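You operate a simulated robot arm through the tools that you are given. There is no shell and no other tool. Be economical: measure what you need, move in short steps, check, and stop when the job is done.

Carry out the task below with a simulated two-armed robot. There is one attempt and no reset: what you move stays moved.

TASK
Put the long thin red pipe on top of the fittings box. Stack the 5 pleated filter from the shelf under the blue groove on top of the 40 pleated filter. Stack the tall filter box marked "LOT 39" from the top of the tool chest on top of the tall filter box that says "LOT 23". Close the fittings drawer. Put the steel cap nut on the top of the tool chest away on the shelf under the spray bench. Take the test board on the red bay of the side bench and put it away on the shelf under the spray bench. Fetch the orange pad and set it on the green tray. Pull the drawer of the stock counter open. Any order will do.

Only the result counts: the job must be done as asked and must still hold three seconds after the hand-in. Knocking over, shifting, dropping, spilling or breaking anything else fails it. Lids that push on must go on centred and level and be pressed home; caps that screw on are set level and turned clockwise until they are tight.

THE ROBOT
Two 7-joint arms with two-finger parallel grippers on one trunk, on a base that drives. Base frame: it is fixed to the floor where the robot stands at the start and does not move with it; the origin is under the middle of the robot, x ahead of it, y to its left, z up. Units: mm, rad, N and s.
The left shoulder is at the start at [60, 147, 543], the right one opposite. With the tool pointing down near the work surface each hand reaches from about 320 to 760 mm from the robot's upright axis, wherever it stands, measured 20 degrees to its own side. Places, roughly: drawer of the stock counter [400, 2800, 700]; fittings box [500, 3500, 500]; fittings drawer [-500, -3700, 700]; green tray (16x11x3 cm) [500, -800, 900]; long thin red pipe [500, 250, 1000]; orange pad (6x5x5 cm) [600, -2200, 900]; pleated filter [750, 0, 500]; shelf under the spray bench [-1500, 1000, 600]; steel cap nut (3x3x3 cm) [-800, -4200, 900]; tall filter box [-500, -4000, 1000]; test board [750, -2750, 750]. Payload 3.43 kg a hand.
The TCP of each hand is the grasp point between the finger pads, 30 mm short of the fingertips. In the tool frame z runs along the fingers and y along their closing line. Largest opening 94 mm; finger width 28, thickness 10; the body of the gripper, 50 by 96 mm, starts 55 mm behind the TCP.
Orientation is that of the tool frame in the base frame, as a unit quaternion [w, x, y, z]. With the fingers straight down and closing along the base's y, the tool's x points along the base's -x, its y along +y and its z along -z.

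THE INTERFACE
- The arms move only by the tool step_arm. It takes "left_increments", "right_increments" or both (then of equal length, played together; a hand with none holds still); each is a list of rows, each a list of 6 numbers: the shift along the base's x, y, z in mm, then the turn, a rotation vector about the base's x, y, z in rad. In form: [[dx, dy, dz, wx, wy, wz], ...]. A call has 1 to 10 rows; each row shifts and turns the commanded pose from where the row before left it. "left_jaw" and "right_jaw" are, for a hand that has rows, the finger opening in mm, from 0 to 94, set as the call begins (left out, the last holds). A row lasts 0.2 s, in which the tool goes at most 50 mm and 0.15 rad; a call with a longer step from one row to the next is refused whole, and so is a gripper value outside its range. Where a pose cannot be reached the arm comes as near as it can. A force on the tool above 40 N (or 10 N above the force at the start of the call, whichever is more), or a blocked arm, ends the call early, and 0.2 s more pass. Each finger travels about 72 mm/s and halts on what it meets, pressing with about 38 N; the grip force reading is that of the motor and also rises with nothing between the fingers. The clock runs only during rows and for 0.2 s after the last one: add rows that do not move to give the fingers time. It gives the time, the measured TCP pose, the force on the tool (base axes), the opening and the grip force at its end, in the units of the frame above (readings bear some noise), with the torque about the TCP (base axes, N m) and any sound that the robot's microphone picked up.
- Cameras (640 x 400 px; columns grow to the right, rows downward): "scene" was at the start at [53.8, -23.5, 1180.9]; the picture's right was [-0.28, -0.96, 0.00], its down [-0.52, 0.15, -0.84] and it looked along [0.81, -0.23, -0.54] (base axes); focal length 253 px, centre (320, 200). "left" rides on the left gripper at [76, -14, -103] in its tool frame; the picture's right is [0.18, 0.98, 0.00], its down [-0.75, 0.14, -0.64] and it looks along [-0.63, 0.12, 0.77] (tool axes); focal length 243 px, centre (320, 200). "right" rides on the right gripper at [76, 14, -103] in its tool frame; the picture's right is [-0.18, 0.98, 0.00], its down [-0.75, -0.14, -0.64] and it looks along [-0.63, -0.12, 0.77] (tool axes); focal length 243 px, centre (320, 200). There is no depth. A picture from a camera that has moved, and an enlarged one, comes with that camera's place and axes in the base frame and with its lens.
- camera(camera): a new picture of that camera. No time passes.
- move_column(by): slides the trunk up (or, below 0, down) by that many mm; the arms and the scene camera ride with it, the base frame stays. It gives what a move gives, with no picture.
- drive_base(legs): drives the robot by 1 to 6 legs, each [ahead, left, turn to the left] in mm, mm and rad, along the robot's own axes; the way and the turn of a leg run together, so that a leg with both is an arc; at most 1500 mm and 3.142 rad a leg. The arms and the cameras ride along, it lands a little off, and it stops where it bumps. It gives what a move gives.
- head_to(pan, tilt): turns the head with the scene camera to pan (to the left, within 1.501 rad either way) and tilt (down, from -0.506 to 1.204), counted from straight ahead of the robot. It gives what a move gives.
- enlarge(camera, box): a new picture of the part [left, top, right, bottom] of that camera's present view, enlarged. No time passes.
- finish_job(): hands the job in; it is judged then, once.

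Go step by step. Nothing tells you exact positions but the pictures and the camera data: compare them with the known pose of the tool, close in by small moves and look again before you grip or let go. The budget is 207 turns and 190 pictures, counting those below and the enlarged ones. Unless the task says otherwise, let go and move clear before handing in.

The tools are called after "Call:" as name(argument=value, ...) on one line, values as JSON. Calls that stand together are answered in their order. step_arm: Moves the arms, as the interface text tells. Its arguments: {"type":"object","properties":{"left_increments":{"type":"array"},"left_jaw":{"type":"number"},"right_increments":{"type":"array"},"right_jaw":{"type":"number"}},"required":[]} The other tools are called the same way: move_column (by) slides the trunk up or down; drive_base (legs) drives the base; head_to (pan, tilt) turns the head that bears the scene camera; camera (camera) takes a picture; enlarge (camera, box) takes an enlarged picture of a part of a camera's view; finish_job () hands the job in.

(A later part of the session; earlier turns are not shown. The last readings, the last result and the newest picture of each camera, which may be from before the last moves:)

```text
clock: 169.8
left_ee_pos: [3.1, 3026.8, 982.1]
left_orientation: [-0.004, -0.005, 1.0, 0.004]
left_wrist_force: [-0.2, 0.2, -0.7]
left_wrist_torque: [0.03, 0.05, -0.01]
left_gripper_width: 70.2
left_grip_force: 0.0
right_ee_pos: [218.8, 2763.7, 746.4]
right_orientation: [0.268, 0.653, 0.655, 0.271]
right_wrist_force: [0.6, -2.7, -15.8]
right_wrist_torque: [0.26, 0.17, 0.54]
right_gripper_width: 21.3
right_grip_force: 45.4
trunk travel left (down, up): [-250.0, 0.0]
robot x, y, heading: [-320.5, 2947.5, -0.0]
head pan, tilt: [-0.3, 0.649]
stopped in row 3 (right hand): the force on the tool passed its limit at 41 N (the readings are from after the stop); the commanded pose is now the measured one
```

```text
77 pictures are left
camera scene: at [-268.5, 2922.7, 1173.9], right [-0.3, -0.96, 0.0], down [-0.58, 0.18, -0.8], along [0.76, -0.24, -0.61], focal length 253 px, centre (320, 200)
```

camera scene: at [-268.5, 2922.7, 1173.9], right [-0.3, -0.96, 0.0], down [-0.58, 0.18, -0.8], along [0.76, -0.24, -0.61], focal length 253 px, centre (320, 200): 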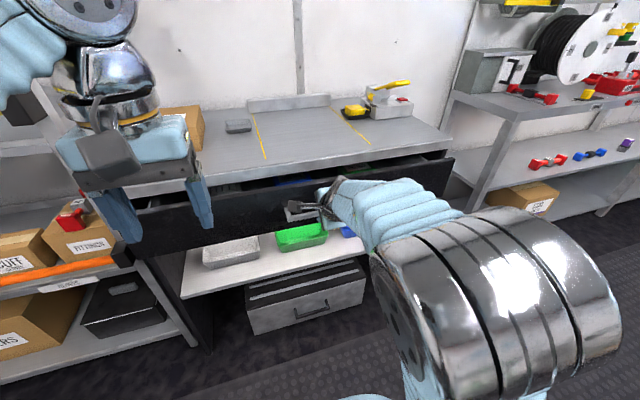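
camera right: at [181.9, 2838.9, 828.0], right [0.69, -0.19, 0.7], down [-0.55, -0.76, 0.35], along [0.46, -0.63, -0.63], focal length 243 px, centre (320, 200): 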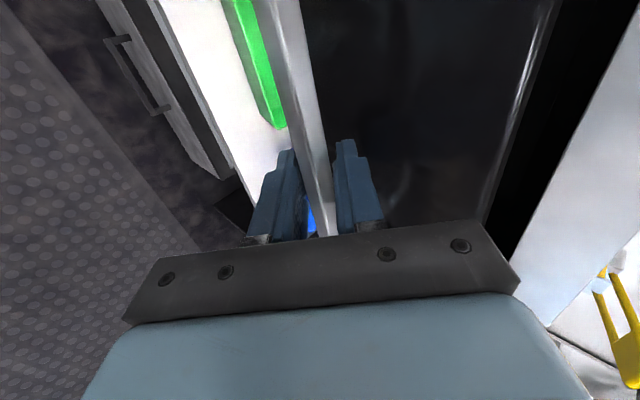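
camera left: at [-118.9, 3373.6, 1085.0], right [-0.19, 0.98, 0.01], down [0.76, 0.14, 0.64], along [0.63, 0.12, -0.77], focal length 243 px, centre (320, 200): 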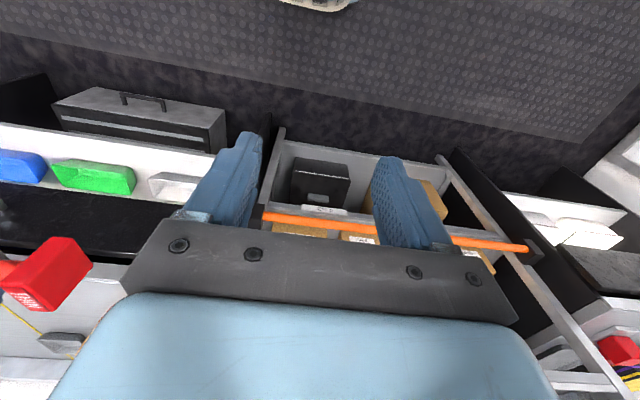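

The drawer slides; pulling more gently.

Call:
step_arm(right_increments=[[-6, 0, -1, 0, 0, 0], [-10, 0, 0, 0, 0, 0], [-10, 0, 0, 0, 0, 0], [-10, 0, 0, 0, 0, 0], [-10, 0, 0, 0, 0, 0], [-10, 0, 0, 0, 0, 0], [-10, 0, 0, 0, 0, 0], [-10, 0, 0, 0, 0, 0], [-10, 0, 0, 0, 0, 0], [-10, 0, 0, 0, 0, 0]])

Call:
step_arm(right_increments=[[-10, 0, 0, 0, 0, 0], [-10, 0, 0, 0, 0, 0], [-10, 0, 0, 0, 0, 0], [-10, 0, 0, 0, 0, 0], [-10, 0, 0, 0, 0, 0], [-10, 0, 0, 0, 0, 0], [-10, 0, 0, 0, 0, 0], [-10, 0, 0, 0, 0, 0], [-10, 0, 0, 0, 0, 0], [-10, 0, 0, 0, 0, 0]])

Call:
camera(camera="scene")

```text
clock: 172.0
left_ee_pos: [2.1, 3026.4, 982.2]
left_orientation: [-0.002, -0.006, 1.0, 0.003]
left_wrist_force: [0.1, -0.3, 0.8]
left_wrist_torque: [0.03, 0.03, -0.01]
left_gripper_width: 69.9
left_grip_force: 0.1
right_ee_pos: [123.6, 2763.2, 746.1]
right_orientation: [0.269, 0.654, 0.653, 0.273]
right_wrist_force: [0.0, -15.6, -4.4]
right_wrist_torque: [0.27, 0.02, 0.8]
right_gripper_width: 21.1
right_grip_force: 45.1
trunk travel left (down, up): [-250.0, 0.0]
robot x, y, heading: [-317.4, 2947.9, 0.001]
head pan, tilt: [-0.3, 0.649]
```

```text
clock: 173.8
left_ee_pos: [3.1, 3027.2, 982.2]
left_orientation: [-0.003, -0.006, 1.0, 0.004]
left_wrist_force: [0.0, -0.4, -0.7]
left_wrist_torque: [0.03, -0.01, 0.0]
left_gripper_width: 70.0
left_grip_force: 0.1
right_ee_pos: [45.0, 2764.3, 745.9]
right_orientation: [0.263, 0.654, 0.657, 0.269]
right_wrist_force: [-0.3, -7.7, -11.8]
right_wrist_torque: [-0.59, 0.14, -0.46]
right_gripper_width: 21.3
right_grip_force: 45.5
right hand out of reach, approached as far as the arm can: row 8
trunk travel left (down, up): [-250.0, 0.0]
robot x, y, heading: [-322.0, 2946.5, 0.0]
head pan, tilt: [-0.3, 0.649]
stopped in row 8 (right hand): the force on the tool passed its limit at 46 N (the readings are from after the stop); the commanded pose is now the measured one
```

```text
76 pictures are left
camera scene: at [-269.2, 2922.5, 1173.8], right [-0.3, -0.95, 0.0], down [-0.58, 0.18, -0.8], along [0.76, -0.24, -0.61], focal length 253 px, centre (320, 200)
```

scene: 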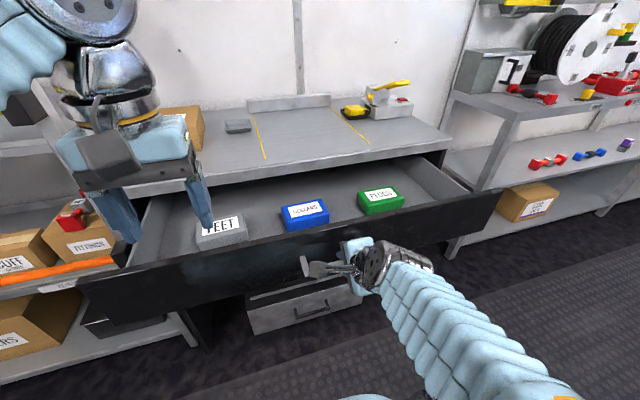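

Call:
drive_base(legs=[[-60, 0, 0]])

Call:
camera(camera="scene")

```text
clock: 174.7
left_ee_pos: [-56.2, 3027.2, 981.9]
left_orientation: [-0.003, -0.006, 1.0, 0.003]
left_wrist_force: [0.2, 0.3, -0.4]
left_wrist_torque: [0.03, -0.01, 0.03]
left_gripper_width: 70.1
left_grip_force: 0.1
right_ee_pos: [-13.6, 2763.6, 745.8]
right_orientation: [0.264, 0.654, 0.656, 0.268]
right_wrist_force: [0.5, -10.8, -23.4]
right_wrist_torque: [-0.61, 0.04, -0.25]
right_gripper_width: 21.3
right_grip_force: 44.5
trunk travel left (down, up): [-250.0, 0.0]
robot x, y, heading: [-382.6, 2948.7, -0.0]
head pan, tilt: [-0.3, 0.649]
```

```text
75 pictures are left
camera scene: at [-328.5, 2922.1, 1173.4], right [-0.3, -0.95, 0.0], down [-0.58, 0.18, -0.8], along [0.76, -0.24, -0.61], focal length 253 px, centre (320, 200)
```

scene: 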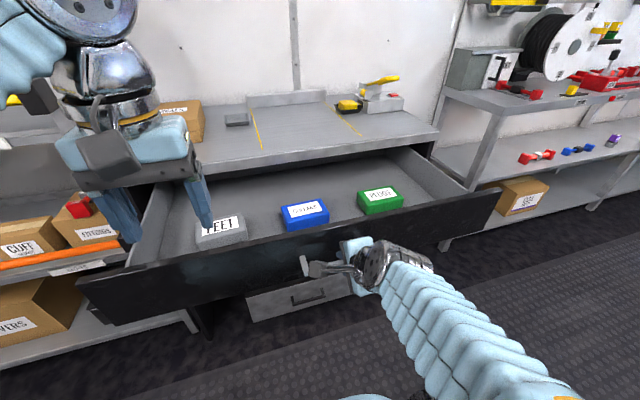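

The drawer is open about 260 mm. Releasing and withdrawing along the tool axis.

Call:
step_arm(right_increments=[[0, 0, 0, 0, 0, 0], [0, 0, 0, 0, 0, 0], [0, 0, 0, 0, 0, 0]], right_jaw=50)

Call:
step_arm(right_increments=[[-7, 0, 7, 0, 0, 0], [-7, 0, 7, 0, 0, 0], [-7, 0, 8, 0, 0, 0], [-7, 0, 8, 0, 0, 0], [-7, 0, 10, 0, 0, 0], [-5, 0, 15, 0, 0, 0], [-5, 0, 20, 0, 0, 0], [0, 0, 20, 0, 0, 0]])

Call:
camera(camera="right")

```text
clock: 175.5
left_ee_pos: [-57.2, 3026.8, 982.3]
left_orientation: [-0.002, -0.006, 1.0, 0.004]
left_wrist_force: [-0.6, 0.1, -0.4]
left_wrist_torque: [0.02, -0.01, -0.01]
left_gripper_width: 70.2
left_grip_force: 0.1
right_ee_pos: [-14.2, 2765.2, 747.2]
right_orientation: [0.264, 0.654, 0.656, 0.269]
right_wrist_force: [0.5, -0.7, -0.7]
right_wrist_torque: [0.01, -0.01, -0.02]
right_gripper_width: 49.9
right_grip_force: 0.0
trunk travel left (down, up): [-250.0, 0.0]
robot x, y, heading: [-382.6, 2948.3, -0.005]
head pan, tilt: [-0.3, 0.649]
```

```text
clock: 177.3
left_ee_pos: [-58.5, 3026.7, 982.3]
left_orientation: [-0.002, -0.005, 1.0, 0.003]
left_wrist_force: [-0.1, -0.1, -0.7]
left_wrist_torque: [0.0, -0.03, -0.03]
left_gripper_width: 69.9
left_grip_force: 0.1
right_ee_pos: [-60.6, 2764.6, 841.0]
right_orientation: [0.264, 0.655, 0.655, 0.269]
right_wrist_force: [-0.2, -0.3, -0.3]
right_wrist_torque: [-0.02, -0.01, -0.01]
right_gripper_width: 50.3
right_grip_force: 0.0
trunk travel left (down, up): [-250.0, 0.0]
robot x, y, heading: [-382.5, 2948.5, -0.002]
head pan, tilt: [-0.3, 0.649]
```

```text
74 pictures are left
camera right: at [-121.0, 2839.7, 925.1], right [0.7, -0.18, 0.69], down [-0.55, -0.76, 0.36], along [0.45, -0.63, -0.63], focal length 243 px, centre (320, 200)
```

right: 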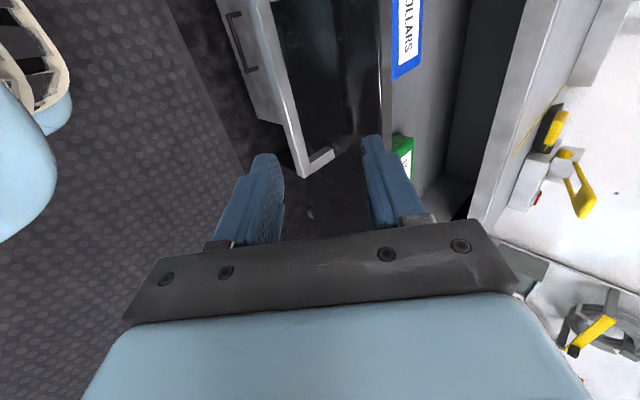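

Clear of the handle. Resetting the right hand and travelling down the aisle to the other side.

Call:
drive_base(legs=[[-120, 0, 0]])

Call:
step_arm(right_increments=[[0, 0, 10, 0, 0.131, 0], [0, 0, 10, 0, 0.131, 0], [0, 0, 10, 0, 0.131, 0], [0, 0, 10, 0, 0.131, 0], [0, 0, 10, 0, 0.131, 0], [0, 0, 10, 0, 0.13, 0], [0, 0, 10, 0, 0, 0.15], [0, 0, 10, 0, 0, 0.15], [0, 0, 10, 0, 0, 0.15], [0, 0, 10, 0, 0, 0.15]], right_jaw=80)

Call:
step_arm(right_increments=[[0, 0, 5, 0, 0, 0.15], [0, 0, 5, 0, 0, 0.15], [0, 0, 5, 0, 0, 0.15], [0, 0, 0, 0, 0, 0.15], [0, 0, 0, 0, 0, 0.15], [0, 0, 0, 0, 0, 0.15], [0, 0, 0, 0, 0, 0.07]])

Call:
drive_base(legs=[[0, -1500, 0], [0, -1500, 0], [0, -1400, 0]])

Call:
head_to(pan=-0.5, tilt=0.4)

Call:
camera(camera="scene")

```text
clock: 178.6
left_ee_pos: [-178.6, 3027.5, 982.3]
left_orientation: [-0.003, -0.004, 1.0, 0.004]
left_wrist_force: [-0.2, 0.3, 0.2]
left_wrist_torque: [0.04, 0.01, 0.01]
left_gripper_width: 69.8
left_grip_force: 0.1
right_ee_pos: [-181.6, 2764.0, 841.4]
right_orientation: [0.265, 0.654, 0.655, 0.269]
right_wrist_force: [-0.5, -0.2, 0.1]
right_wrist_torque: [-0.01, 0.02, 0.02]
right_gripper_width: 49.9
right_grip_force: 0.1
trunk travel left (down, up): [-250.0, 0.0]
robot x, y, heading: [-500.1, 2945.8, -0.006]
head pan, tilt: [-0.3, 0.649]
```

```text
clock: 180.8
left_ee_pos: [-178.8, 3026.4, 982.1]
left_orientation: [-0.003, -0.004, 1.0, 0.004]
left_wrist_force: [0.3, -0.6, 0.4]
left_wrist_torque: [0.03, 0.0, -0.01]
left_gripper_width: 70.2
left_grip_force: 0.0
right_ee_pos: [-179.5, 2764.7, 941.4]
right_orientation: [-0.005, 0.466, 0.885, -0.003]
right_wrist_force: [-0.2, 0.5, 0.3]
right_wrist_torque: [0.0, 0.02, 0.02]
right_gripper_width: 79.8
right_grip_force: 0.1
trunk travel left (down, up): [-250.0, 0.0]
robot x, y, heading: [-498.5, 2950.2, -0.001]
head pan, tilt: [-0.3, 0.649]
```

```text
clock: 182.4
left_ee_pos: [-177.2, 3026.4, 981.8]
left_orientation: [-0.002, -0.004, 1.0, 0.003]
left_wrist_force: [0.0, 0.0, -0.6]
left_wrist_torque: [-0.01, 0.0, 0.03]
left_gripper_width: 70.0
left_grip_force: 0.0
right_ee_pos: [-179.3, 2764.4, 956.9]
right_orientation: [-0.002, 0.0, 1.0, -0.007]
right_wrist_force: [-0.3, 0.0, 1.1]
right_wrist_torque: [0.01, 0.01, -0.01]
right_gripper_width: 79.8
right_grip_force: 0.1
trunk travel left (down, up): [-250.0, 0.0]
robot x, y, heading: [-498.9, 2950.5, -0.005]
head pan, tilt: [-0.3, 0.649]
```

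```text
clock: 203.4
left_ee_pos: [-256.1, -1373.7, 982.1]
left_orientation: [-0.002, 0.012, 1.0, 0.004]
left_wrist_force: [0.4, 0.0, 0.3]
left_wrist_torque: [-0.01, -0.01, -0.02]
left_gripper_width: 70.0
left_grip_force: 0.2
right_ee_pos: [-266.4, -1634.7, 955.4]
right_orientation: [-0.002, 0.018, 1.0, -0.006]
right_wrist_force: [0.3, -0.2, 1.0]
right_wrist_torque: [0.01, -0.01, 0.03]
right_gripper_width: 79.9
right_grip_force: 0.1
trunk travel left (down, up): [-250.0, 0.0]
robot x, y, heading: [-579.3, -1448.9, -0.039]
head pan, tilt: [-0.3, 0.649]
```

```text
clock: 204.1
left_ee_pos: [-255.7, -1373.2, 982.9]
left_orientation: [-0.003, 0.011, 1.0, 0.003]
left_wrist_force: [-0.4, -0.7, 0.7]
left_wrist_torque: [-0.01, 0.02, -0.01]
left_gripper_width: 69.8
left_grip_force: 0.1
right_ee_pos: [-264.8, -1634.9, 956.4]
right_orientation: [-0.002, 0.018, 1.0, -0.006]
right_wrist_force: [-0.3, 0.3, -0.6]
right_wrist_torque: [0.02, -0.01, -0.01]
right_gripper_width: 79.8
right_grip_force: 0.0
trunk travel left (down, up): [-250.0, 0.0]
robot x, y, heading: [-575.1, -1443.7, -0.04]
head pan, tilt: [-0.499, 0.4]
```

```text
73 pictures are left
camera scene: at [-532.6, -1486.2, 1196.0], right [-0.51, -0.86, 0.0], down [-0.34, 0.2, -0.92], along [0.79, -0.47, -0.39], focal length 253 px, centre (320, 200)
```

scene: 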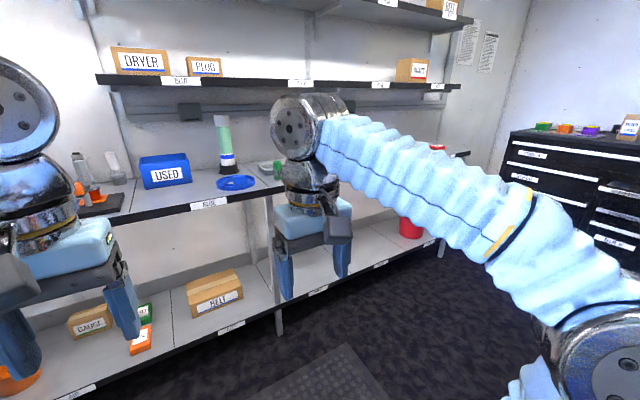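

Call:
drive_base(legs=[[0, -600, 0.04]])

Call:
head_to(pan=-0.1, tilt=0.4)

Call:
camera(camera="scene")

```text
clock: 207.5
left_ee_pos: [-264.0, -1952.5, 982.4]
left_orientation: [-0.003, -0.018, 1.0, 0.004]
left_wrist_force: [-0.1, -0.3, 0.2]
left_wrist_torque: [0.01, 0.01, 0.04]
left_gripper_width: 69.9
left_grip_force: 0.1
right_ee_pos: [-260.0, -2215.0, 957.0]
right_orientation: [-0.002, -0.01, 1.0, -0.006]
right_wrist_force: [-0.2, -0.3, -0.2]
right_wrist_torque: [0.0, 0.02, -0.01]
right_gripper_width: 79.9
right_grip_force: 0.0
trunk travel left (down, up): [-250.0, 0.0]
robot x, y, heading: [-585.9, -2038.0, 0.023]
head pan, tilt: [-0.499, 0.4]
```

```text
clock: 208.4
left_ee_pos: [-263.9, -1952.8, 983.1]
left_orientation: [-0.003, -0.016, 1.0, 0.004]
left_wrist_force: [-0.1, 0.5, -0.1]
left_wrist_torque: [0.01, 0.0, 0.0]
left_gripper_width: 69.8
left_grip_force: 0.1
right_ee_pos: [-260.5, -2215.4, 955.9]
right_orientation: [-0.003, -0.011, 1.0, -0.006]
right_wrist_force: [-0.1, -0.4, 0.3]
right_wrist_torque: [0.03, -0.04, -0.02]
right_gripper_width: 80.0
right_grip_force: 0.0
trunk travel left (down, up): [-250.0, 0.0]
robot x, y, heading: [-586.3, -2042.6, 0.019]
head pan, tilt: [-0.099, 0.4]
```

```text
72 pictures are left
camera scene: at [-524.5, -2046.2, 1196.1], right [-0.08, -1.0, 0.0], down [-0.39, 0.03, -0.92], along [0.92, -0.07, -0.39], focal length 253 px, centre (320, 200)
```

scene: 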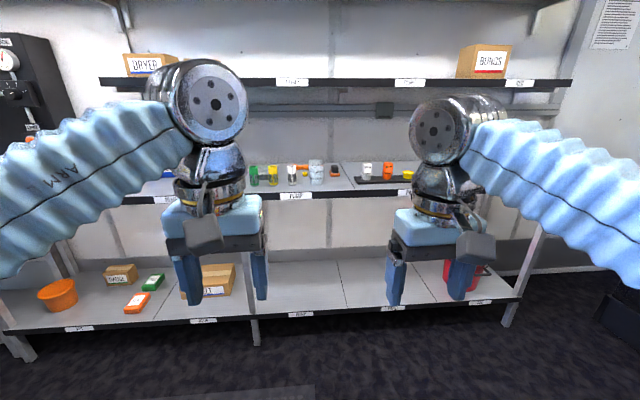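

Call:
enlarge(camera="scene", box=[240, 140, 440, 210])

Call:
head_to(pan=-0.75, tilt=0.35)

Call:
camera(camera="scene")

```text
3.20 times, centred on (340, 175) of scene
camera zoom: at [-524.5, -2046.2, 1196.1], right [-0.08, -1.0, 0.0], down [-0.39, 0.03, -0.92], along [0.92, -0.07, -0.39], focal length 809 px, centre (256, 280)
```

zoom: 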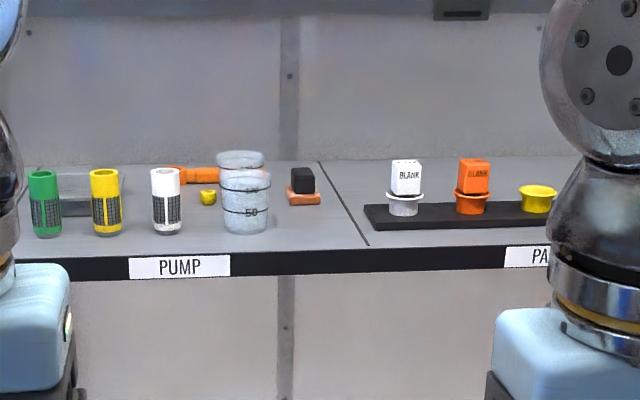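

```text
clock: 209.4
left_ee_pos: [-264.2, -1952.4, 982.4]
left_orientation: [-0.003, -0.017, 1.0, 0.005]
left_wrist_force: [-0.5, 0.3, -0.4]
left_wrist_torque: [0.02, -0.02, -0.03]
left_gripper_width: 69.9
left_grip_force: 0.2
right_ee_pos: [-260.0, -2214.9, 956.5]
right_orientation: [-0.003, -0.011, 1.0, -0.006]
right_wrist_force: [-0.1, 1.1, 0.2]
right_wrist_torque: [-0.01, 0.01, -0.02]
right_gripper_width: 79.8
right_grip_force: 0.1
trunk travel left (down, up): [-250.0, 0.0]
robot x, y, heading: [-582.4, -2040.8, 0.025]
head pan, tilt: [-0.75, 0.351]
```

```text
70 pictures are left
camera scene: at [-547.4, -2100.8, 1200.6], right [-0.67, -0.75, 0.0], down [-0.26, 0.23, -0.94], along [0.7, -0.63, -0.34], focal length 253 px, centre (320, 200)
```

scene: 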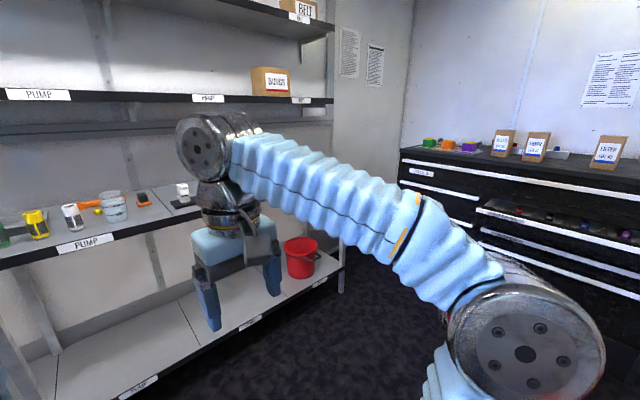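

The orange pad with a black grip stands on the PUMP section (≈[490–600,-2195]). The tool chest with the LOT boxes is at the end wall. I go on to find the red bay and the test board.

Call:
drive_base(legs=[[0, -600, -0.02]])

Call:
head_to(pan=-0.05, tilt=0.4)

Call:
camera(camera="scene")

```text
clock: 212.8
left_ee_pos: [-256.2, -2553.1, 982.6]
left_orientation: [-0.003, -0.002, 1.0, 0.003]
left_wrist_force: [-0.5, -0.2, -0.3]
left_wrist_torque: [-0.01, 0.01, 0.0]
left_gripper_width: 70.0
left_grip_force: 0.0
right_ee_pos: [-261.6, -2815.1, 956.6]
right_orientation: [-0.003, 0.003, 1.0, -0.007]
right_wrist_force: [0.0, 0.2, 0.8]
right_wrist_torque: [0.02, 0.05, 0.04]
right_gripper_width: 80.0
right_grip_force: 0.1
trunk travel left (down, up): [-250.0, 0.0]
robot x, y, heading: [-580.5, -2631.0, -0.003]
head pan, tilt: [-0.75, 0.351]
```

```text
clock: 213.8
left_ee_pos: [-257.7, -2553.6, 982.2]
left_orientation: [-0.002, -0.003, 1.0, 0.003]
left_wrist_force: [-1.0, 0.3, -0.7]
left_wrist_torque: [0.01, 0.01, 0.0]
left_gripper_width: 69.9
left_grip_force: 0.1
right_ee_pos: [-261.5, -2814.3, 955.5]
right_orientation: [-0.003, 0.004, 1.0, -0.007]
right_wrist_force: [0.0, -0.1, -0.6]
right_wrist_torque: [0.0, 0.04, -0.01]
right_gripper_width: 79.8
right_grip_force: 0.1
trunk travel left (down, up): [-250.0, 0.0]
robot x, y, heading: [-582.5, -2633.0, -0.004]
head pan, tilt: [-0.051, 0.4]
```

```text
69 pictures are left
camera scene: at [-520.3, -2634.0, 1196.1], right [-0.06, -1.0, 0.0], down [-0.39, 0.02, -0.92], along [0.92, -0.05, -0.39], focal length 253 px, centre (320, 200)
```

scene: 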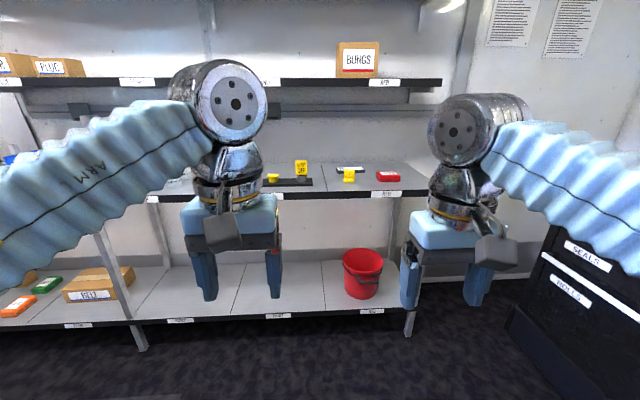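

Call:
enlarge(camera="scene", box=[230, 140, 430, 220])

```text
3.20 times, centred on (330, 180) of scene
camera zoom: at [-520.3, -2634.0, 1196.1], right [-0.06, -1.0, 0.0], down [-0.39, 0.02, -0.92], along [0.92, -0.05, -0.39], focal length 809 px, centre (288, 264)
```

zoom: 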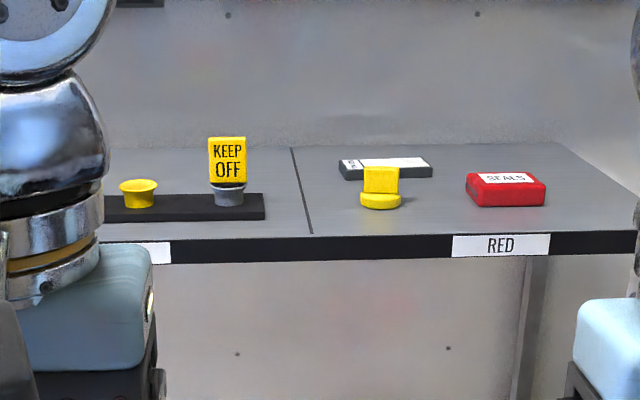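

RED bay: a dark slab with a white label at the back (likely the test board). I do the tool chest first: turning right towards it.

Call:
drive_base(legs=[[0, 0, -1.567]])

Call:
head_to(pan=0.0, tilt=0.35)

Call:
camera(camera="scene")

```text
clock: 218.1
left_ee_pos: [-503.4, -2953.7, 982.1]
left_orientation: [0.001, 0.706, 0.708, 0.003]
left_wrist_force: [-0.6, -0.3, 0.0]
left_wrist_torque: [-0.05, -0.01, -0.02]
left_gripper_width: 69.9
left_grip_force: 0.0
right_ee_pos: [-765.6, -2949.8, 956.2]
right_orientation: [-0.007, 0.709, 0.705, -0.003]
right_wrist_force: [0.1, -0.1, 0.0]
right_wrist_torque: [-0.02, -0.02, 0.02]
right_gripper_width: 79.9
right_grip_force: 0.1
trunk travel left (down, up): [-250.0, 0.0]
robot x, y, heading: [-579.0, -2628.7, -1.584]
head pan, tilt: [-0.051, 0.4]
```

```text
clock: 218.7
left_ee_pos: [-502.5, -2952.7, 981.5]
left_orientation: [0.0, 0.705, 0.709, 0.004]
left_wrist_force: [-0.4, -0.5, 0.1]
left_wrist_torque: [0.02, -0.01, 0.02]
left_gripper_width: 70.1
left_grip_force: 0.0
right_ee_pos: [-765.2, -2949.4, 956.3]
right_orientation: [-0.007, 0.71, 0.705, -0.003]
right_wrist_force: [-0.1, 0.4, 0.2]
right_wrist_torque: [0.02, -0.02, 0.0]
right_gripper_width: 80.0
right_grip_force: 0.1
trunk travel left (down, up): [-250.0, 0.0]
robot x, y, heading: [-581.4, -2632.3, -1.578]
head pan, tilt: [0.0, 0.351]
```

```text
67 pictures are left
camera scene: at [-583.5, -2692.0, 1200.6], right [-1.0, 0.01, 0.0], down [0.0, 0.34, -0.94], along [-0.01, -0.94, -0.34], focal length 253 px, centre (320, 200)
```

scene: 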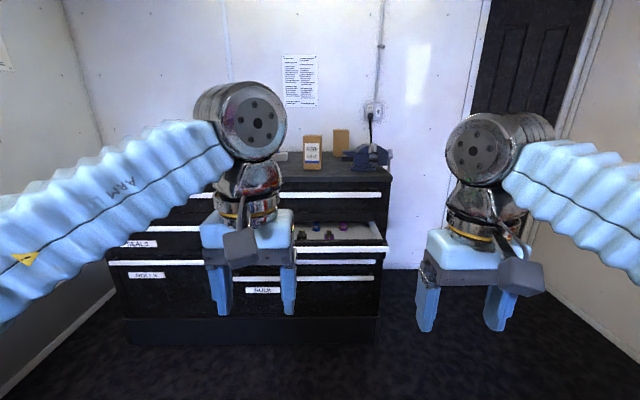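

Call:
drive_base(legs=[[400, 0, 0]])

Call:
head_to(pan=0.0, tilt=0.45)

Call:
camera(camera="scene")

Call:
enlarge(camera="scene", box=[180, 120, 440, 280])

```text
clock: 221.2
left_ee_pos: [-503.0, -3358.5, 982.5]
left_orientation: [0.001, 0.702, 0.712, 0.005]
left_wrist_force: [0.0, -0.3, 0.2]
left_wrist_torque: [0.01, -0.01, -0.05]
left_gripper_width: 70.2
left_grip_force: 0.2
right_ee_pos: [-765.2, -3356.4, 956.7]
right_orientation: [-0.005, 0.707, 0.707, -0.002]
right_wrist_force: [-0.2, 0.1, -0.3]
right_wrist_torque: [-0.02, -0.05, -0.03]
right_gripper_width: 80.1
right_grip_force: 0.0
trunk travel left (down, up): [-250.0, 0.0]
robot x, y, heading: [-585.8, -3035.4, -1.567]
head pan, tilt: [0.0, 0.351]
```

```text
clock: 221.9
left_ee_pos: [-503.0, -3357.8, 981.8]
left_orientation: [0.001, 0.703, 0.711, 0.004]
left_wrist_force: [0.6, 0.1, -0.3]
left_wrist_torque: [0.01, 0.02, -0.02]
left_gripper_width: 70.0
left_grip_force: 0.1
right_ee_pos: [-765.9, -3357.4, 956.2]
right_orientation: [-0.007, 0.707, 0.707, -0.003]
right_wrist_force: [0.0, -0.2, -0.2]
right_wrist_torque: [0.03, 0.0, 0.02]
right_gripper_width: 80.0
right_grip_force: 0.1
trunk travel left (down, up): [-250.0, 0.0]
robot x, y, heading: [-583.4, -3037.2, -1.57]
head pan, tilt: [0.0, 0.45]
```

```text
66 pictures are left
camera scene: at [-585.0, -3096.6, 1191.5], right [-1.0, 0.0, 0.0], down [0.0, 0.43, -0.9], along [0.0, -0.9, -0.43], focal length 253 px, centre (320, 200)
```

scene: 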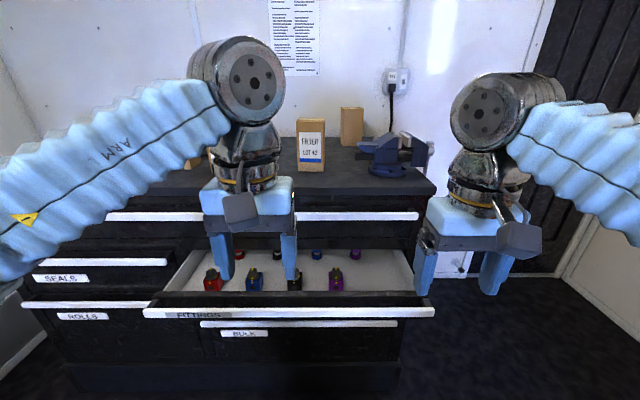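

```text
2.46 times, centred on (310, 200) of scene
camera zoom: at [-585.0, -3096.6, 1191.5], right [-1.0, 0.0, 0.0], down [0.0, 0.43, -0.9], along [0.0, -0.9, -0.43], focal length 622 px, centre (345, 200)
```

zoom: 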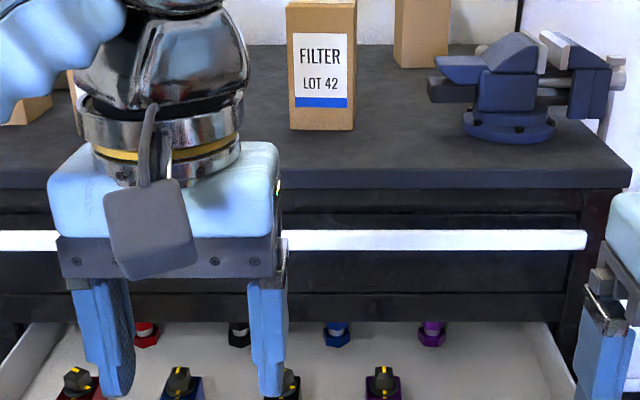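

The FITTINGS drawer (lip z≈722, front y≈-3500) is open. I'll tilt the closed left hand forward, lower it before the drawer front and push by driving ahead.

Call:
drive_base(legs=[[-90, 0, 0]])

Call:
step_arm(left_increments=[[0, -15, -25, -0.1, 0, 0], [0, -15, -25, -0.1, 0, 0], [0, -15, -25, -0.1, 0, 0], [0, -15, -25, -0.1, 0, 0], [0, -15, -25, -0.1, 0, 0], [0, -15, -25, -0.1, 0, 0], [0, -15, -25, -0.1, 0, 0], [0, -15, -25, -0.085, 0, 0], [0, 0, -40, 0, 0, 0], [0, 0, -45, 0, 0, 0]], left_jaw=0)

Call:
camera(camera="scene")

```text
clock: 223.0
left_ee_pos: [-503.1, -3269.5, 981.6]
left_orientation: [0.0, 0.703, 0.712, 0.004]
left_wrist_force: [-0.8, -1.5, -0.4]
left_wrist_torque: [0.03, 0.03, 0.03]
left_gripper_width: 69.9
left_grip_force: 0.0
right_ee_pos: [-765.2, -3268.8, 956.9]
right_orientation: [-0.006, 0.706, 0.708, -0.003]
right_wrist_force: [0.1, 1.3, -0.8]
right_wrist_torque: [0.05, 0.02, -0.02]
right_gripper_width: 80.0
right_grip_force: 0.1
trunk travel left (down, up): [-250.0, 0.0]
robot x, y, heading: [-583.9, -2945.8, -1.571]
head pan, tilt: [0.0, 0.45]
```

```text
clock: 225.2
left_ee_pos: [-502.6, -3389.0, 695.9]
left_orientation: [0.268, 0.65, 0.659, -0.269]
left_wrist_force: [0.1, 0.3, 1.0]
left_wrist_torque: [0.0, 0.02, 0.0]
left_gripper_width: 0.1
left_grip_force: 33.2
right_ee_pos: [-763.3, -3268.6, 956.8]
right_orientation: [-0.006, 0.707, 0.707, -0.002]
right_wrist_force: [0.4, -0.4, 0.9]
right_wrist_torque: [0.01, -0.02, -0.01]
right_gripper_width: 80.0
right_grip_force: 0.1
trunk travel left (down, up): [-250.0, 0.0]
robot x, y, heading: [-582.3, -2944.5, -1.57]
head pan, tilt: [0.0, 0.45]
```

```text
64 pictures are left
camera scene: at [-584.8, -3008.0, 1191.5], right [-1.0, 0.0, 0.0], down [0.0, 0.44, -0.9], along [0.0, -0.9, -0.44], focal length 253 px, centre (320, 200)
```

scene: 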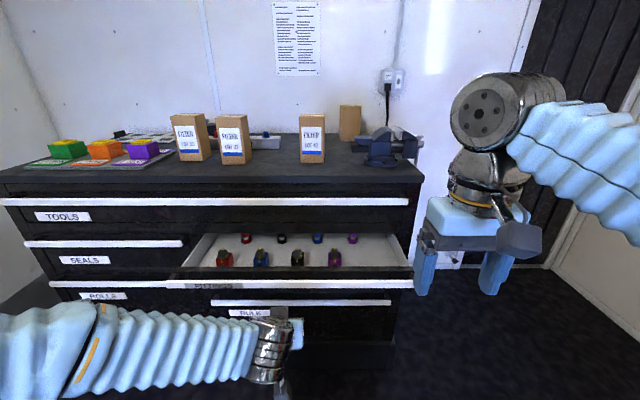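

Call:
enlarge(camera="scene", box=[160, 90, 440, 180])

Call:
drive_base(legs=[[180, 0, 0]])

Call:
camera(camera="scene")

```text
2.29 times, centred on (300, 135) of scene
camera zoom: at [-584.8, -3008.0, 1191.5], right [-1.0, 0.0, 0.0], down [0.0, 0.44, -0.9], along [0.0, -0.9, -0.44], focal length 578 px, centre (366, 349)
```

zoom: 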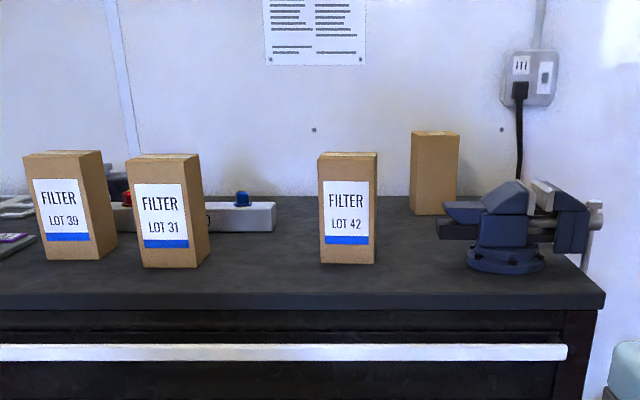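

```text
clock: 226.7
left_ee_pos: [-502.2, -3573.0, 696.6]
left_orientation: [0.269, 0.649, 0.659, -0.269]
left_wrist_force: [0.5, -0.4, 0.7]
left_wrist_torque: [0.03, -0.01, 0.02]
left_gripper_width: 0.0
left_grip_force: 32.6
right_ee_pos: [-764.6, -3451.9, 956.7]
right_orientation: [-0.006, 0.707, 0.707, -0.002]
right_wrist_force: [-0.2, -0.7, -0.7]
right_wrist_torque: [-0.02, 0.01, 0.01]
right_gripper_width: 80.2
right_grip_force: 0.0
trunk travel left (down, up): [-250.0, 0.0]
robot x, y, heading: [-583.2, -3130.4, -1.576]
head pan, tilt: [0.0, 0.45]
```

```text
62 pictures are left
camera scene: at [-584.8, -3191.4, 1191.5], right [-1.0, 0.0, 0.0], down [0.0, 0.44, -0.9], along [0.0, -0.9, -0.44], focal length 253 px, centre (320, 200)
```

scene: 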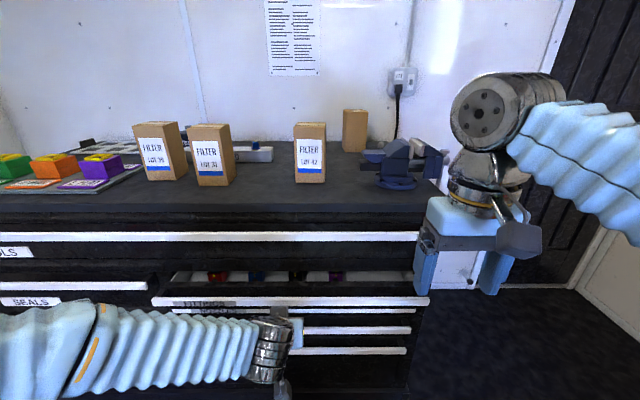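

Call:
drive_base(legs=[[100, 0, 0]])

Call:
camera(camera="scene")

```text
clock: 228.0
left_ee_pos: [-503.2, -3665.4, 689.4]
left_orientation: [0.263, 0.654, 0.659, -0.263]
left_wrist_force: [-0.5, 0.5, -0.8]
left_wrist_torque: [0.03, -0.02, 0.01]
left_gripper_width: 0.0
left_grip_force: 32.9
right_ee_pos: [-764.2, -3550.4, 957.1]
right_orientation: [-0.006, 0.707, 0.707, -0.002]
right_wrist_force: [0.5, -0.2, 0.2]
right_wrist_torque: [0.01, -0.01, -0.02]
right_gripper_width: 79.8
right_grip_force: 0.1
trunk travel left (down, up): [-250.0, 0.0]
robot x, y, heading: [-583.4, -3226.3, -1.568]
head pan, tilt: [0.0, 0.45]
stopped in leg 1: the force on the tool passed its limit at 86 N (the readings are from after the stop); the commanded pose is now the measured one
```

```text
61 pictures are left
camera scene: at [-584.9, -3289.7, 1191.5], right [-1.0, 0.0, 0.0], down [0.0, 0.44, -0.9], along [0.0, -0.9, -0.44], focal length 253 px, centre (320, 200)
```

scene: 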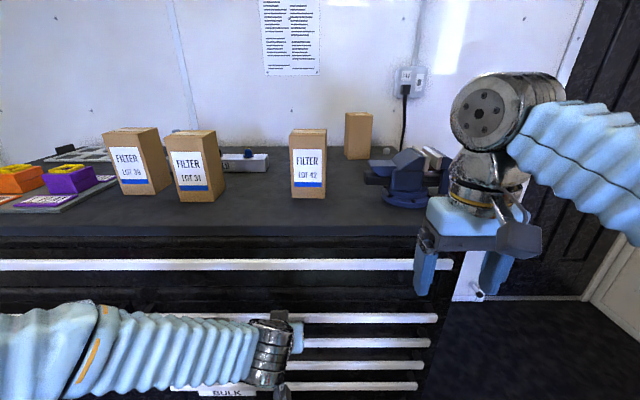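

Call:
step_arm(left_increments=[[0, -5, 0, 0, 0, 0], [0, -5, 0, 0, 0, 0], [0, -5, 0, 0, 0, 0], [0, -5, 0, 0, 0, 0], [0, -5, 0, 0, 0, 0], [0, -5, 0, 0, 0, 0], [0, -5, 0, 0, 0, 0], [0, 0, 0, 0, 0, 0]])

Call:
head_to(pan=-0.2, tilt=0.75)

Call:
camera(camera="scene")

```text
clock: 228.5
left_ee_pos: [-504.2, -3668.9, 687.0]
left_orientation: [0.261, 0.655, 0.66, -0.259]
left_wrist_force: [3.2, 14.1, 5.0]
left_wrist_torque: [-0.23, 0.08, -0.06]
left_gripper_width: 0.0
left_grip_force: 32.7
right_ee_pos: [-765.5, -3550.5, 957.0]
right_orientation: [-0.005, 0.707, 0.707, -0.003]
right_wrist_force: [0.9, 0.4, -0.7]
right_wrist_torque: [0.05, 0.0, -0.01]
right_gripper_width: 79.9
right_grip_force: 0.0
trunk travel left (down, up): [-250.0, 0.0]
robot x, y, heading: [-580.4, -3229.6, -1.571]
head pan, tilt: [0.0, 0.45]
stopped in row 2 (left hand): the force on the tool passed its limit at 46 N (the readings are from after the stop); the commanded pose is now the measured one
```

```text
clock: 229.3
left_ee_pos: [-503.7, -3668.8, 687.5]
left_orientation: [0.261, 0.655, 0.659, -0.261]
left_wrist_force: [1.0, 22.3, 4.9]
left_wrist_torque: [-0.26, 0.02, -0.1]
left_gripper_width: 0.3
left_grip_force: 33.6
right_ee_pos: [-764.6, -3548.1, 957.3]
right_orientation: [-0.006, 0.707, 0.707, -0.004]
right_wrist_force: [-1.0, -0.4, -0.2]
right_wrist_torque: [-0.01, -0.01, 0.01]
right_gripper_width: 79.8
right_grip_force: 0.0
trunk travel left (down, up): [-250.0, 0.0]
robot x, y, heading: [-581.9, -3230.8, -1.572]
head pan, tilt: [-0.201, 0.75]
```

```text
60 pictures are left
camera scene: at [-601.3, -3276.8, 1165.2], right [-0.98, 0.2, 0.0], down [0.14, 0.67, -0.73], along [-0.15, -0.72, -0.68], focal length 253 px, centre (320, 200)
```

scene: 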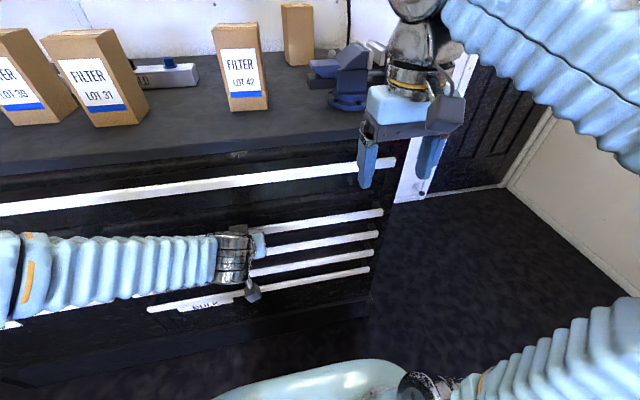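

Call:
step_arm(left_increments=[[0, 20, 0, 0, 0, 0], [0, 30, 0, 0, 0, 0], [0, 30, 0, 0, 0, 0]])

Call:
enlarge(camera="scene", box=[120, 140, 420, 330])

```text
clock: 230.1
left_ee_pos: [-509.7, -3599.2, 691.7]
left_orientation: [0.261, 0.656, 0.66, -0.26]
left_wrist_force: [-0.7, -0.8, -0.4]
left_wrist_torque: [0.02, -0.01, -0.02]
left_gripper_width: 0.1
left_grip_force: 32.9
left hand out of reach, approached as far as the arm can: row 3
right_ee_pos: [-764.8, -3550.2, 955.9]
right_orientation: [-0.006, 0.707, 0.707, -0.003]
right_wrist_force: [-0.7, 0.6, 0.1]
right_wrist_torque: [0.01, 0.03, 0.03]
right_gripper_width: 80.2
right_grip_force: 0.1
trunk travel left (down, up): [-250.0, 0.0]
robot x, y, heading: [-581.8, -3226.4, -1.573]
head pan, tilt: [-0.201, 0.75]
```

```text
2.11 times, centred on (270, 235) of scene
camera zoom: at [-601.4, -3278.8, 1165.0], right [-0.98, 0.2, 0.0], down [0.14, 0.67, -0.73], along [-0.15, -0.72, -0.68], focal length 532 px, centre (425, 126)
```

zoom: 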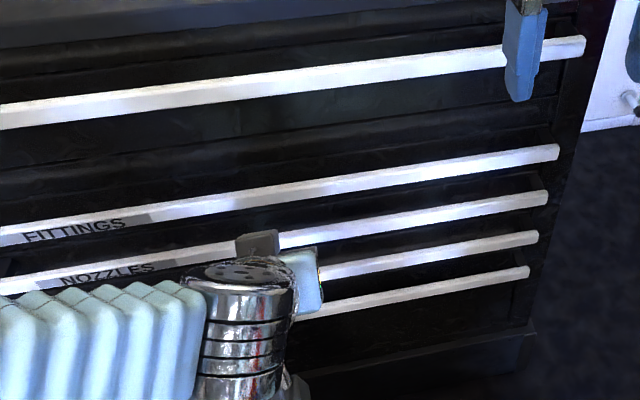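

FITTINGS drawer is flush with the others. Boxes seen: LOT 39, 31, 42 and one at the back whose label faces away; I look at it and for the nut from another side.

Call:
drive_base(legs=[[60, -330, 0]])

Call:
head_to(pan=0.15, tilt=0.35)

Call:
camera(camera="scene")

Call:
enlarge(camera="scene", box=[200, 100, 420, 220])

```text
clock: 232.3
left_ee_pos: [-842.5, -3658.4, 693.5]
left_orientation: [0.26, 0.658, 0.658, -0.259]
left_wrist_force: [0.9, -0.1, 0.6]
left_wrist_torque: [0.03, 0.04, 0.01]
left_gripper_width: 0.0
left_grip_force: 33.1
right_ee_pos: [-1097.5, -3607.3, 956.3]
right_orientation: [-0.006, 0.709, 0.705, -0.003]
right_wrist_force: [0.5, -0.6, 0.2]
right_wrist_torque: [-0.02, 0.04, 0.01]
right_gripper_width: 79.9
right_grip_force: 0.0
trunk travel left (down, up): [-250.0, 0.0]
robot x, y, heading: [-913.0, -3288.0, -1.575]
head pan, tilt: [-0.201, 0.75]
```

```text
clock: 233.2
left_ee_pos: [-842.3, -3658.0, 692.1]
left_orientation: [0.259, 0.658, 0.657, -0.26]
left_wrist_force: [1.1, -0.1, -0.2]
left_wrist_torque: [0.03, -0.01, 0.05]
left_gripper_width: 0.1
left_grip_force: 32.6
right_ee_pos: [-1097.4, -3607.3, 956.5]
right_orientation: [-0.005, 0.709, 0.705, -0.003]
right_wrist_force: [-0.1, -0.5, -0.7]
right_wrist_torque: [-0.02, -0.02, -0.02]
right_gripper_width: 79.8
right_grip_force: 0.0
trunk travel left (down, up): [-250.0, 0.0]
robot x, y, heading: [-912.6, -3287.2, -1.579]
head pan, tilt: [0.15, 0.351]
```

```text
58 pictures are left
camera scene: at [-901.6, -3348.4, 1200.6], right [-0.99, -0.14, 0.0], down [-0.05, 0.34, -0.94], along [0.13, -0.93, -0.34], focal length 253 px, centre (320, 200)
```

scene: 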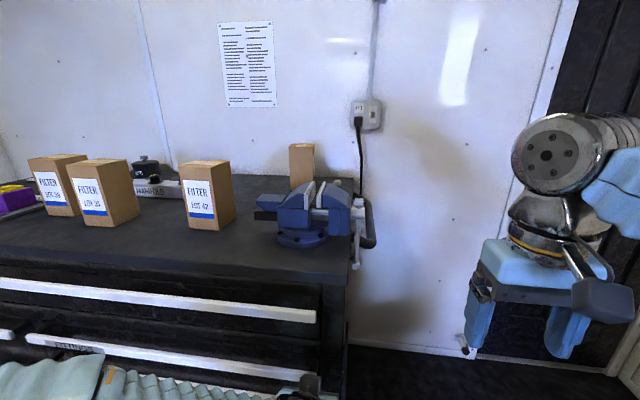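

```text
2.91 times, centred on (310, 160) of scene
camera zoom: at [-901.6, -3348.4, 1200.6], right [-0.99, -0.14, 0.0], down [-0.05, 0.34, -0.94], along [0.13, -0.93, -0.34], focal length 735 px, centre (349, 316)
```

zoom: 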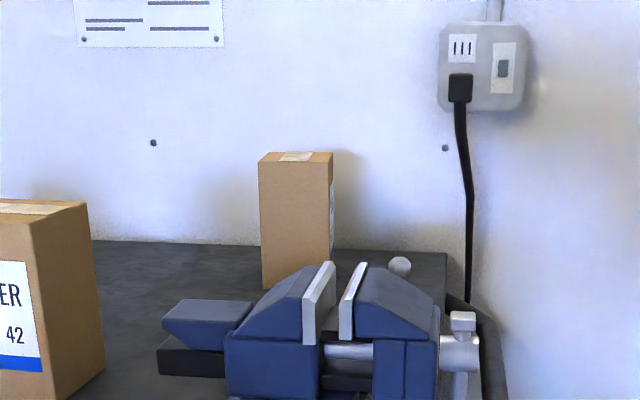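

The back box carries its label on its right side and the nut sits behind the vise (≈[-839,-4242]). Both are best reached from the chest's right end. First I get LOT 39 (≈[-144,-3890]) from the front; resetting the left hand and levelling the right one.

Call:
drive_base(legs=[[-150, 0, 0]])

Call:
step_arm(left_increments=[[0, 0, 25, 0.1, 0, 0], [0, 10, 25, 0.1, 0, 0], [0, 10, 25, 0.1, 0, 0], [0, 10, 25, 0.1, 0, 0], [0, 10, 25, 0.1, 0, 0], [0, 10, 25, 0.1, 0, 0], [0, 10, 25, 0.1, 0, 0], [0, 10, 25, 0.085, 0, 0], [0, 0, 30, 0, 0, 0], [0, 0, 20, 0, 0, 0]], left_jaw=70, right_increments=[[0, -20, 8, -0.14, 0, 0], [0, -20, 8, -0.14, 0, 0], [0, -20, 8, -0.14, 0, 0], [0, -20, 8, -0.14, 0, 0], [0, -20, 8, -0.14, 0, 0], [0, -20, 8, -0.14, 0, 0], [0, -20, 8, -0.14, 0, 0], [0, -20, 4, -0.14, 0, 0], [0, -20, 0, -0.14, 0, 0], [0, -10, 0, -0.136, 0, 0]], right_jaw=94)

Call:
drive_base(legs=[[0, 860, 0]])

Call:
head_to(pan=-0.15, tilt=0.45)

Call:
camera(camera="scene")

Call:
camera(camera="right")

```text
clock: 234.6
left_ee_pos: [-842.9, -3505.7, 692.2]
left_orientation: [0.26, 0.658, 0.657, -0.259]
left_wrist_force: [-0.1, -0.3, 0.5]
left_wrist_torque: [-0.03, 0.06, 0.01]
left_gripper_width: 0.0
left_grip_force: 33.4
right_ee_pos: [-1097.0, -3455.3, 955.9]
right_orientation: [-0.006, 0.71, 0.704, -0.003]
right_wrist_force: [-0.2, -0.4, 0.0]
right_wrist_torque: [0.0, 0.0, -0.01]
right_gripper_width: 79.9
right_grip_force: 0.0
trunk travel left (down, up): [-250.0, 0.0]
robot x, y, heading: [-911.5, -3139.2, -1.58]
head pan, tilt: [0.15, 0.351]
```

```text
clock: 236.8
left_ee_pos: [-837.0, -3437.8, 928.3]
left_orientation: [0.013, 0.703, 0.711, -0.02]
left_wrist_force: [-2.0, 1.5, 0.4]
left_wrist_torque: [-0.1, -0.14, 0.0]
left_gripper_width: 70.2
left_grip_force: 0.1
left hand out of reach, approached as far as the arm can: row 7, 8
right_ee_pos: [-1099.0, -3644.0, 1017.2]
right_orientation: [0.453, 0.548, 0.537, -0.454]
right_wrist_force: [-0.6, 0.1, 0.3]
right_wrist_torque: [0.01, -0.03, 0.06]
right_gripper_width: 94.0
right_grip_force: 0.1
trunk travel left (down, up): [-250.0, 0.0]
robot x, y, heading: [-910.3, -3135.5, -1.579]
head pan, tilt: [0.15, 0.351]
```

```text
clock: 241.3
left_ee_pos: [12.6, -3451.4, 928.1]
left_orientation: [0.011, 0.708, 0.705, -0.021]
left_wrist_force: [0.8, -0.3, 0.4]
left_wrist_torque: [-0.02, -0.02, -0.01]
left_gripper_width: 70.0
left_grip_force: 0.1
right_ee_pos: [-250.5, -3656.5, 1016.2]
right_orientation: [0.45, 0.55, 0.535, -0.457]
right_wrist_force: [-0.3, -0.5, -0.7]
right_wrist_torque: [-0.01, 0.0, 0.01]
right_gripper_width: 93.9
right_grip_force: 0.1
trunk travel left (down, up): [-250.0, 0.0]
robot x, y, heading: [-61.7, -3146.8, -1.588]
head pan, tilt: [0.15, 0.351]
```

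```text
clock: 242.1
left_ee_pos: [11.5, -3450.5, 927.5]
left_orientation: [0.01, 0.709, 0.705, -0.022]
left_wrist_force: [-0.5, -1.3, -1.0]
left_wrist_torque: [-0.01, 0.0, 0.0]
left_gripper_width: 69.9
left_grip_force: 0.0
right_ee_pos: [-250.4, -3656.0, 1016.4]
right_orientation: [0.45, 0.55, 0.536, -0.456]
right_wrist_force: [0.4, -0.3, 0.2]
right_wrist_torque: [0.02, -0.01, 0.01]
right_gripper_width: 94.1
right_grip_force: 0.0
trunk travel left (down, up): [-250.0, 0.0]
robot x, y, heading: [-62.5, -3149.4, -1.59]
head pan, tilt: [-0.15, 0.45]
```

```text
56 pictures are left
camera scene: at [-77.8, -3206.8, 1191.5], right [-0.99, 0.17, 0.0], down [0.07, 0.43, -0.9], along [-0.15, -0.89, -0.44], focal length 253 px, centre (320, 200)
```

scene: 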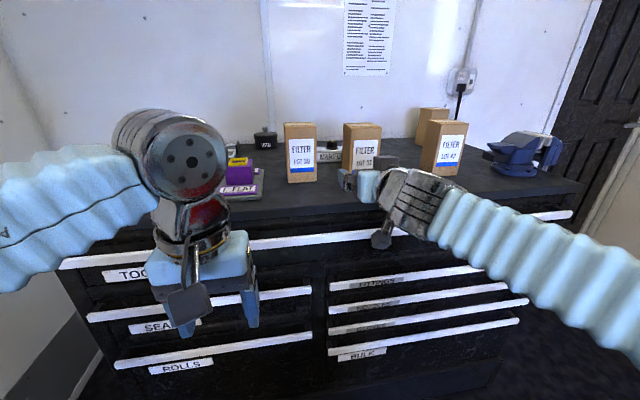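

```text
55 pictures are left
camera right: at [-232.6, -3541.8, 960.0], right [0.98, -0.06, 0.19], down [-0.13, 0.5, 0.86], along [-0.14, -0.86, 0.48], focal length 243 px, centre (320, 200)
```

right: 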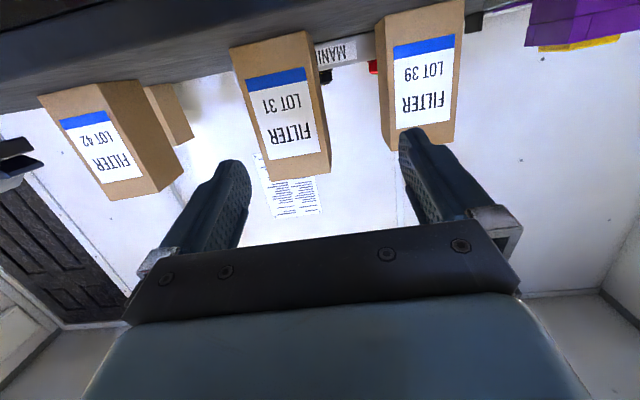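

LOT 39's front is at ≈[-140,-3857]. Aligning the right hand with it.

Call:
drive_base(legs=[[90, 50, 0.02]])

Call:
step_arm(right_increments=[[20, 0, 1, 0, 0, 0], [20, -10, 1, 0, 0, 0], [16, -15, 0, 0, 0, 0], [0, 0, 0, 0, 0, 0]])

Call:
camera(camera="right")

```text
clock: 243.2
left_ee_pos: [68.4, -3539.8, 927.1]
left_orientation: [0.012, 0.701, 0.713, -0.02]
left_wrist_force: [0.1, -0.2, 0.5]
left_wrist_torque: [-0.03, 0.01, 0.02]
left_gripper_width: 69.9
left_grip_force: 0.0
right_ee_pos: [-190.4, -3749.8, 1016.3]
right_orientation: [0.455, 0.544, 0.541, -0.452]
right_wrist_force: [-0.8, -0.5, -0.2]
right_wrist_torque: [0.01, -0.01, 0.0]
right_gripper_width: 93.9
right_grip_force: 0.1
trunk travel left (down, up): [-250.0, 0.0]
robot x, y, heading: [-10.4, -3235.5, -1.567]
head pan, tilt: [-0.15, 0.45]
```

```text
clock: 244.2
left_ee_pos: [67.0, -3540.6, 928.2]
left_orientation: [0.012, 0.701, 0.713, -0.021]
left_wrist_force: [0.5, -0.2, -0.3]
left_wrist_torque: [0.05, -0.01, -0.02]
left_gripper_width: 69.9
left_grip_force: 0.1
right_ee_pos: [-134.7, -3776.7, 1018.2]
right_orientation: [0.455, 0.544, 0.542, -0.451]
right_wrist_force: [-0.1, -0.1, 0.5]
right_wrist_torque: [0.02, -0.04, -0.01]
right_gripper_width: 94.1
right_grip_force: 0.1
trunk travel left (down, up): [-250.0, 0.0]
robot x, y, heading: [-10.2, -3240.3, -1.57]
head pan, tilt: [-0.15, 0.45]
```

```text
54 pictures are left
camera right: at [-119.8, -3662.4, 962.1], right [0.98, -0.04, 0.19], down [-0.14, 0.5, 0.86], along [-0.12, -0.87, 0.48], focal length 243 px, centre (320, 200)
```

right: 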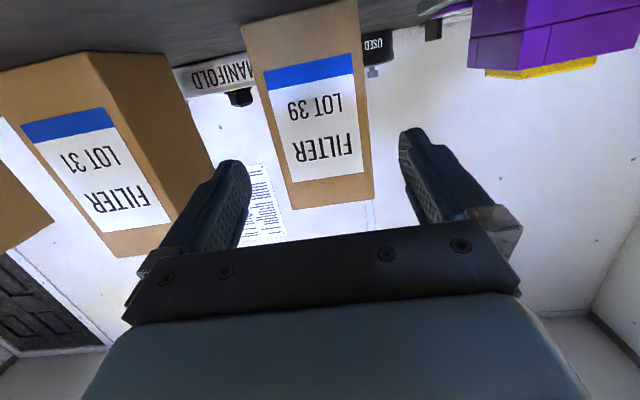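

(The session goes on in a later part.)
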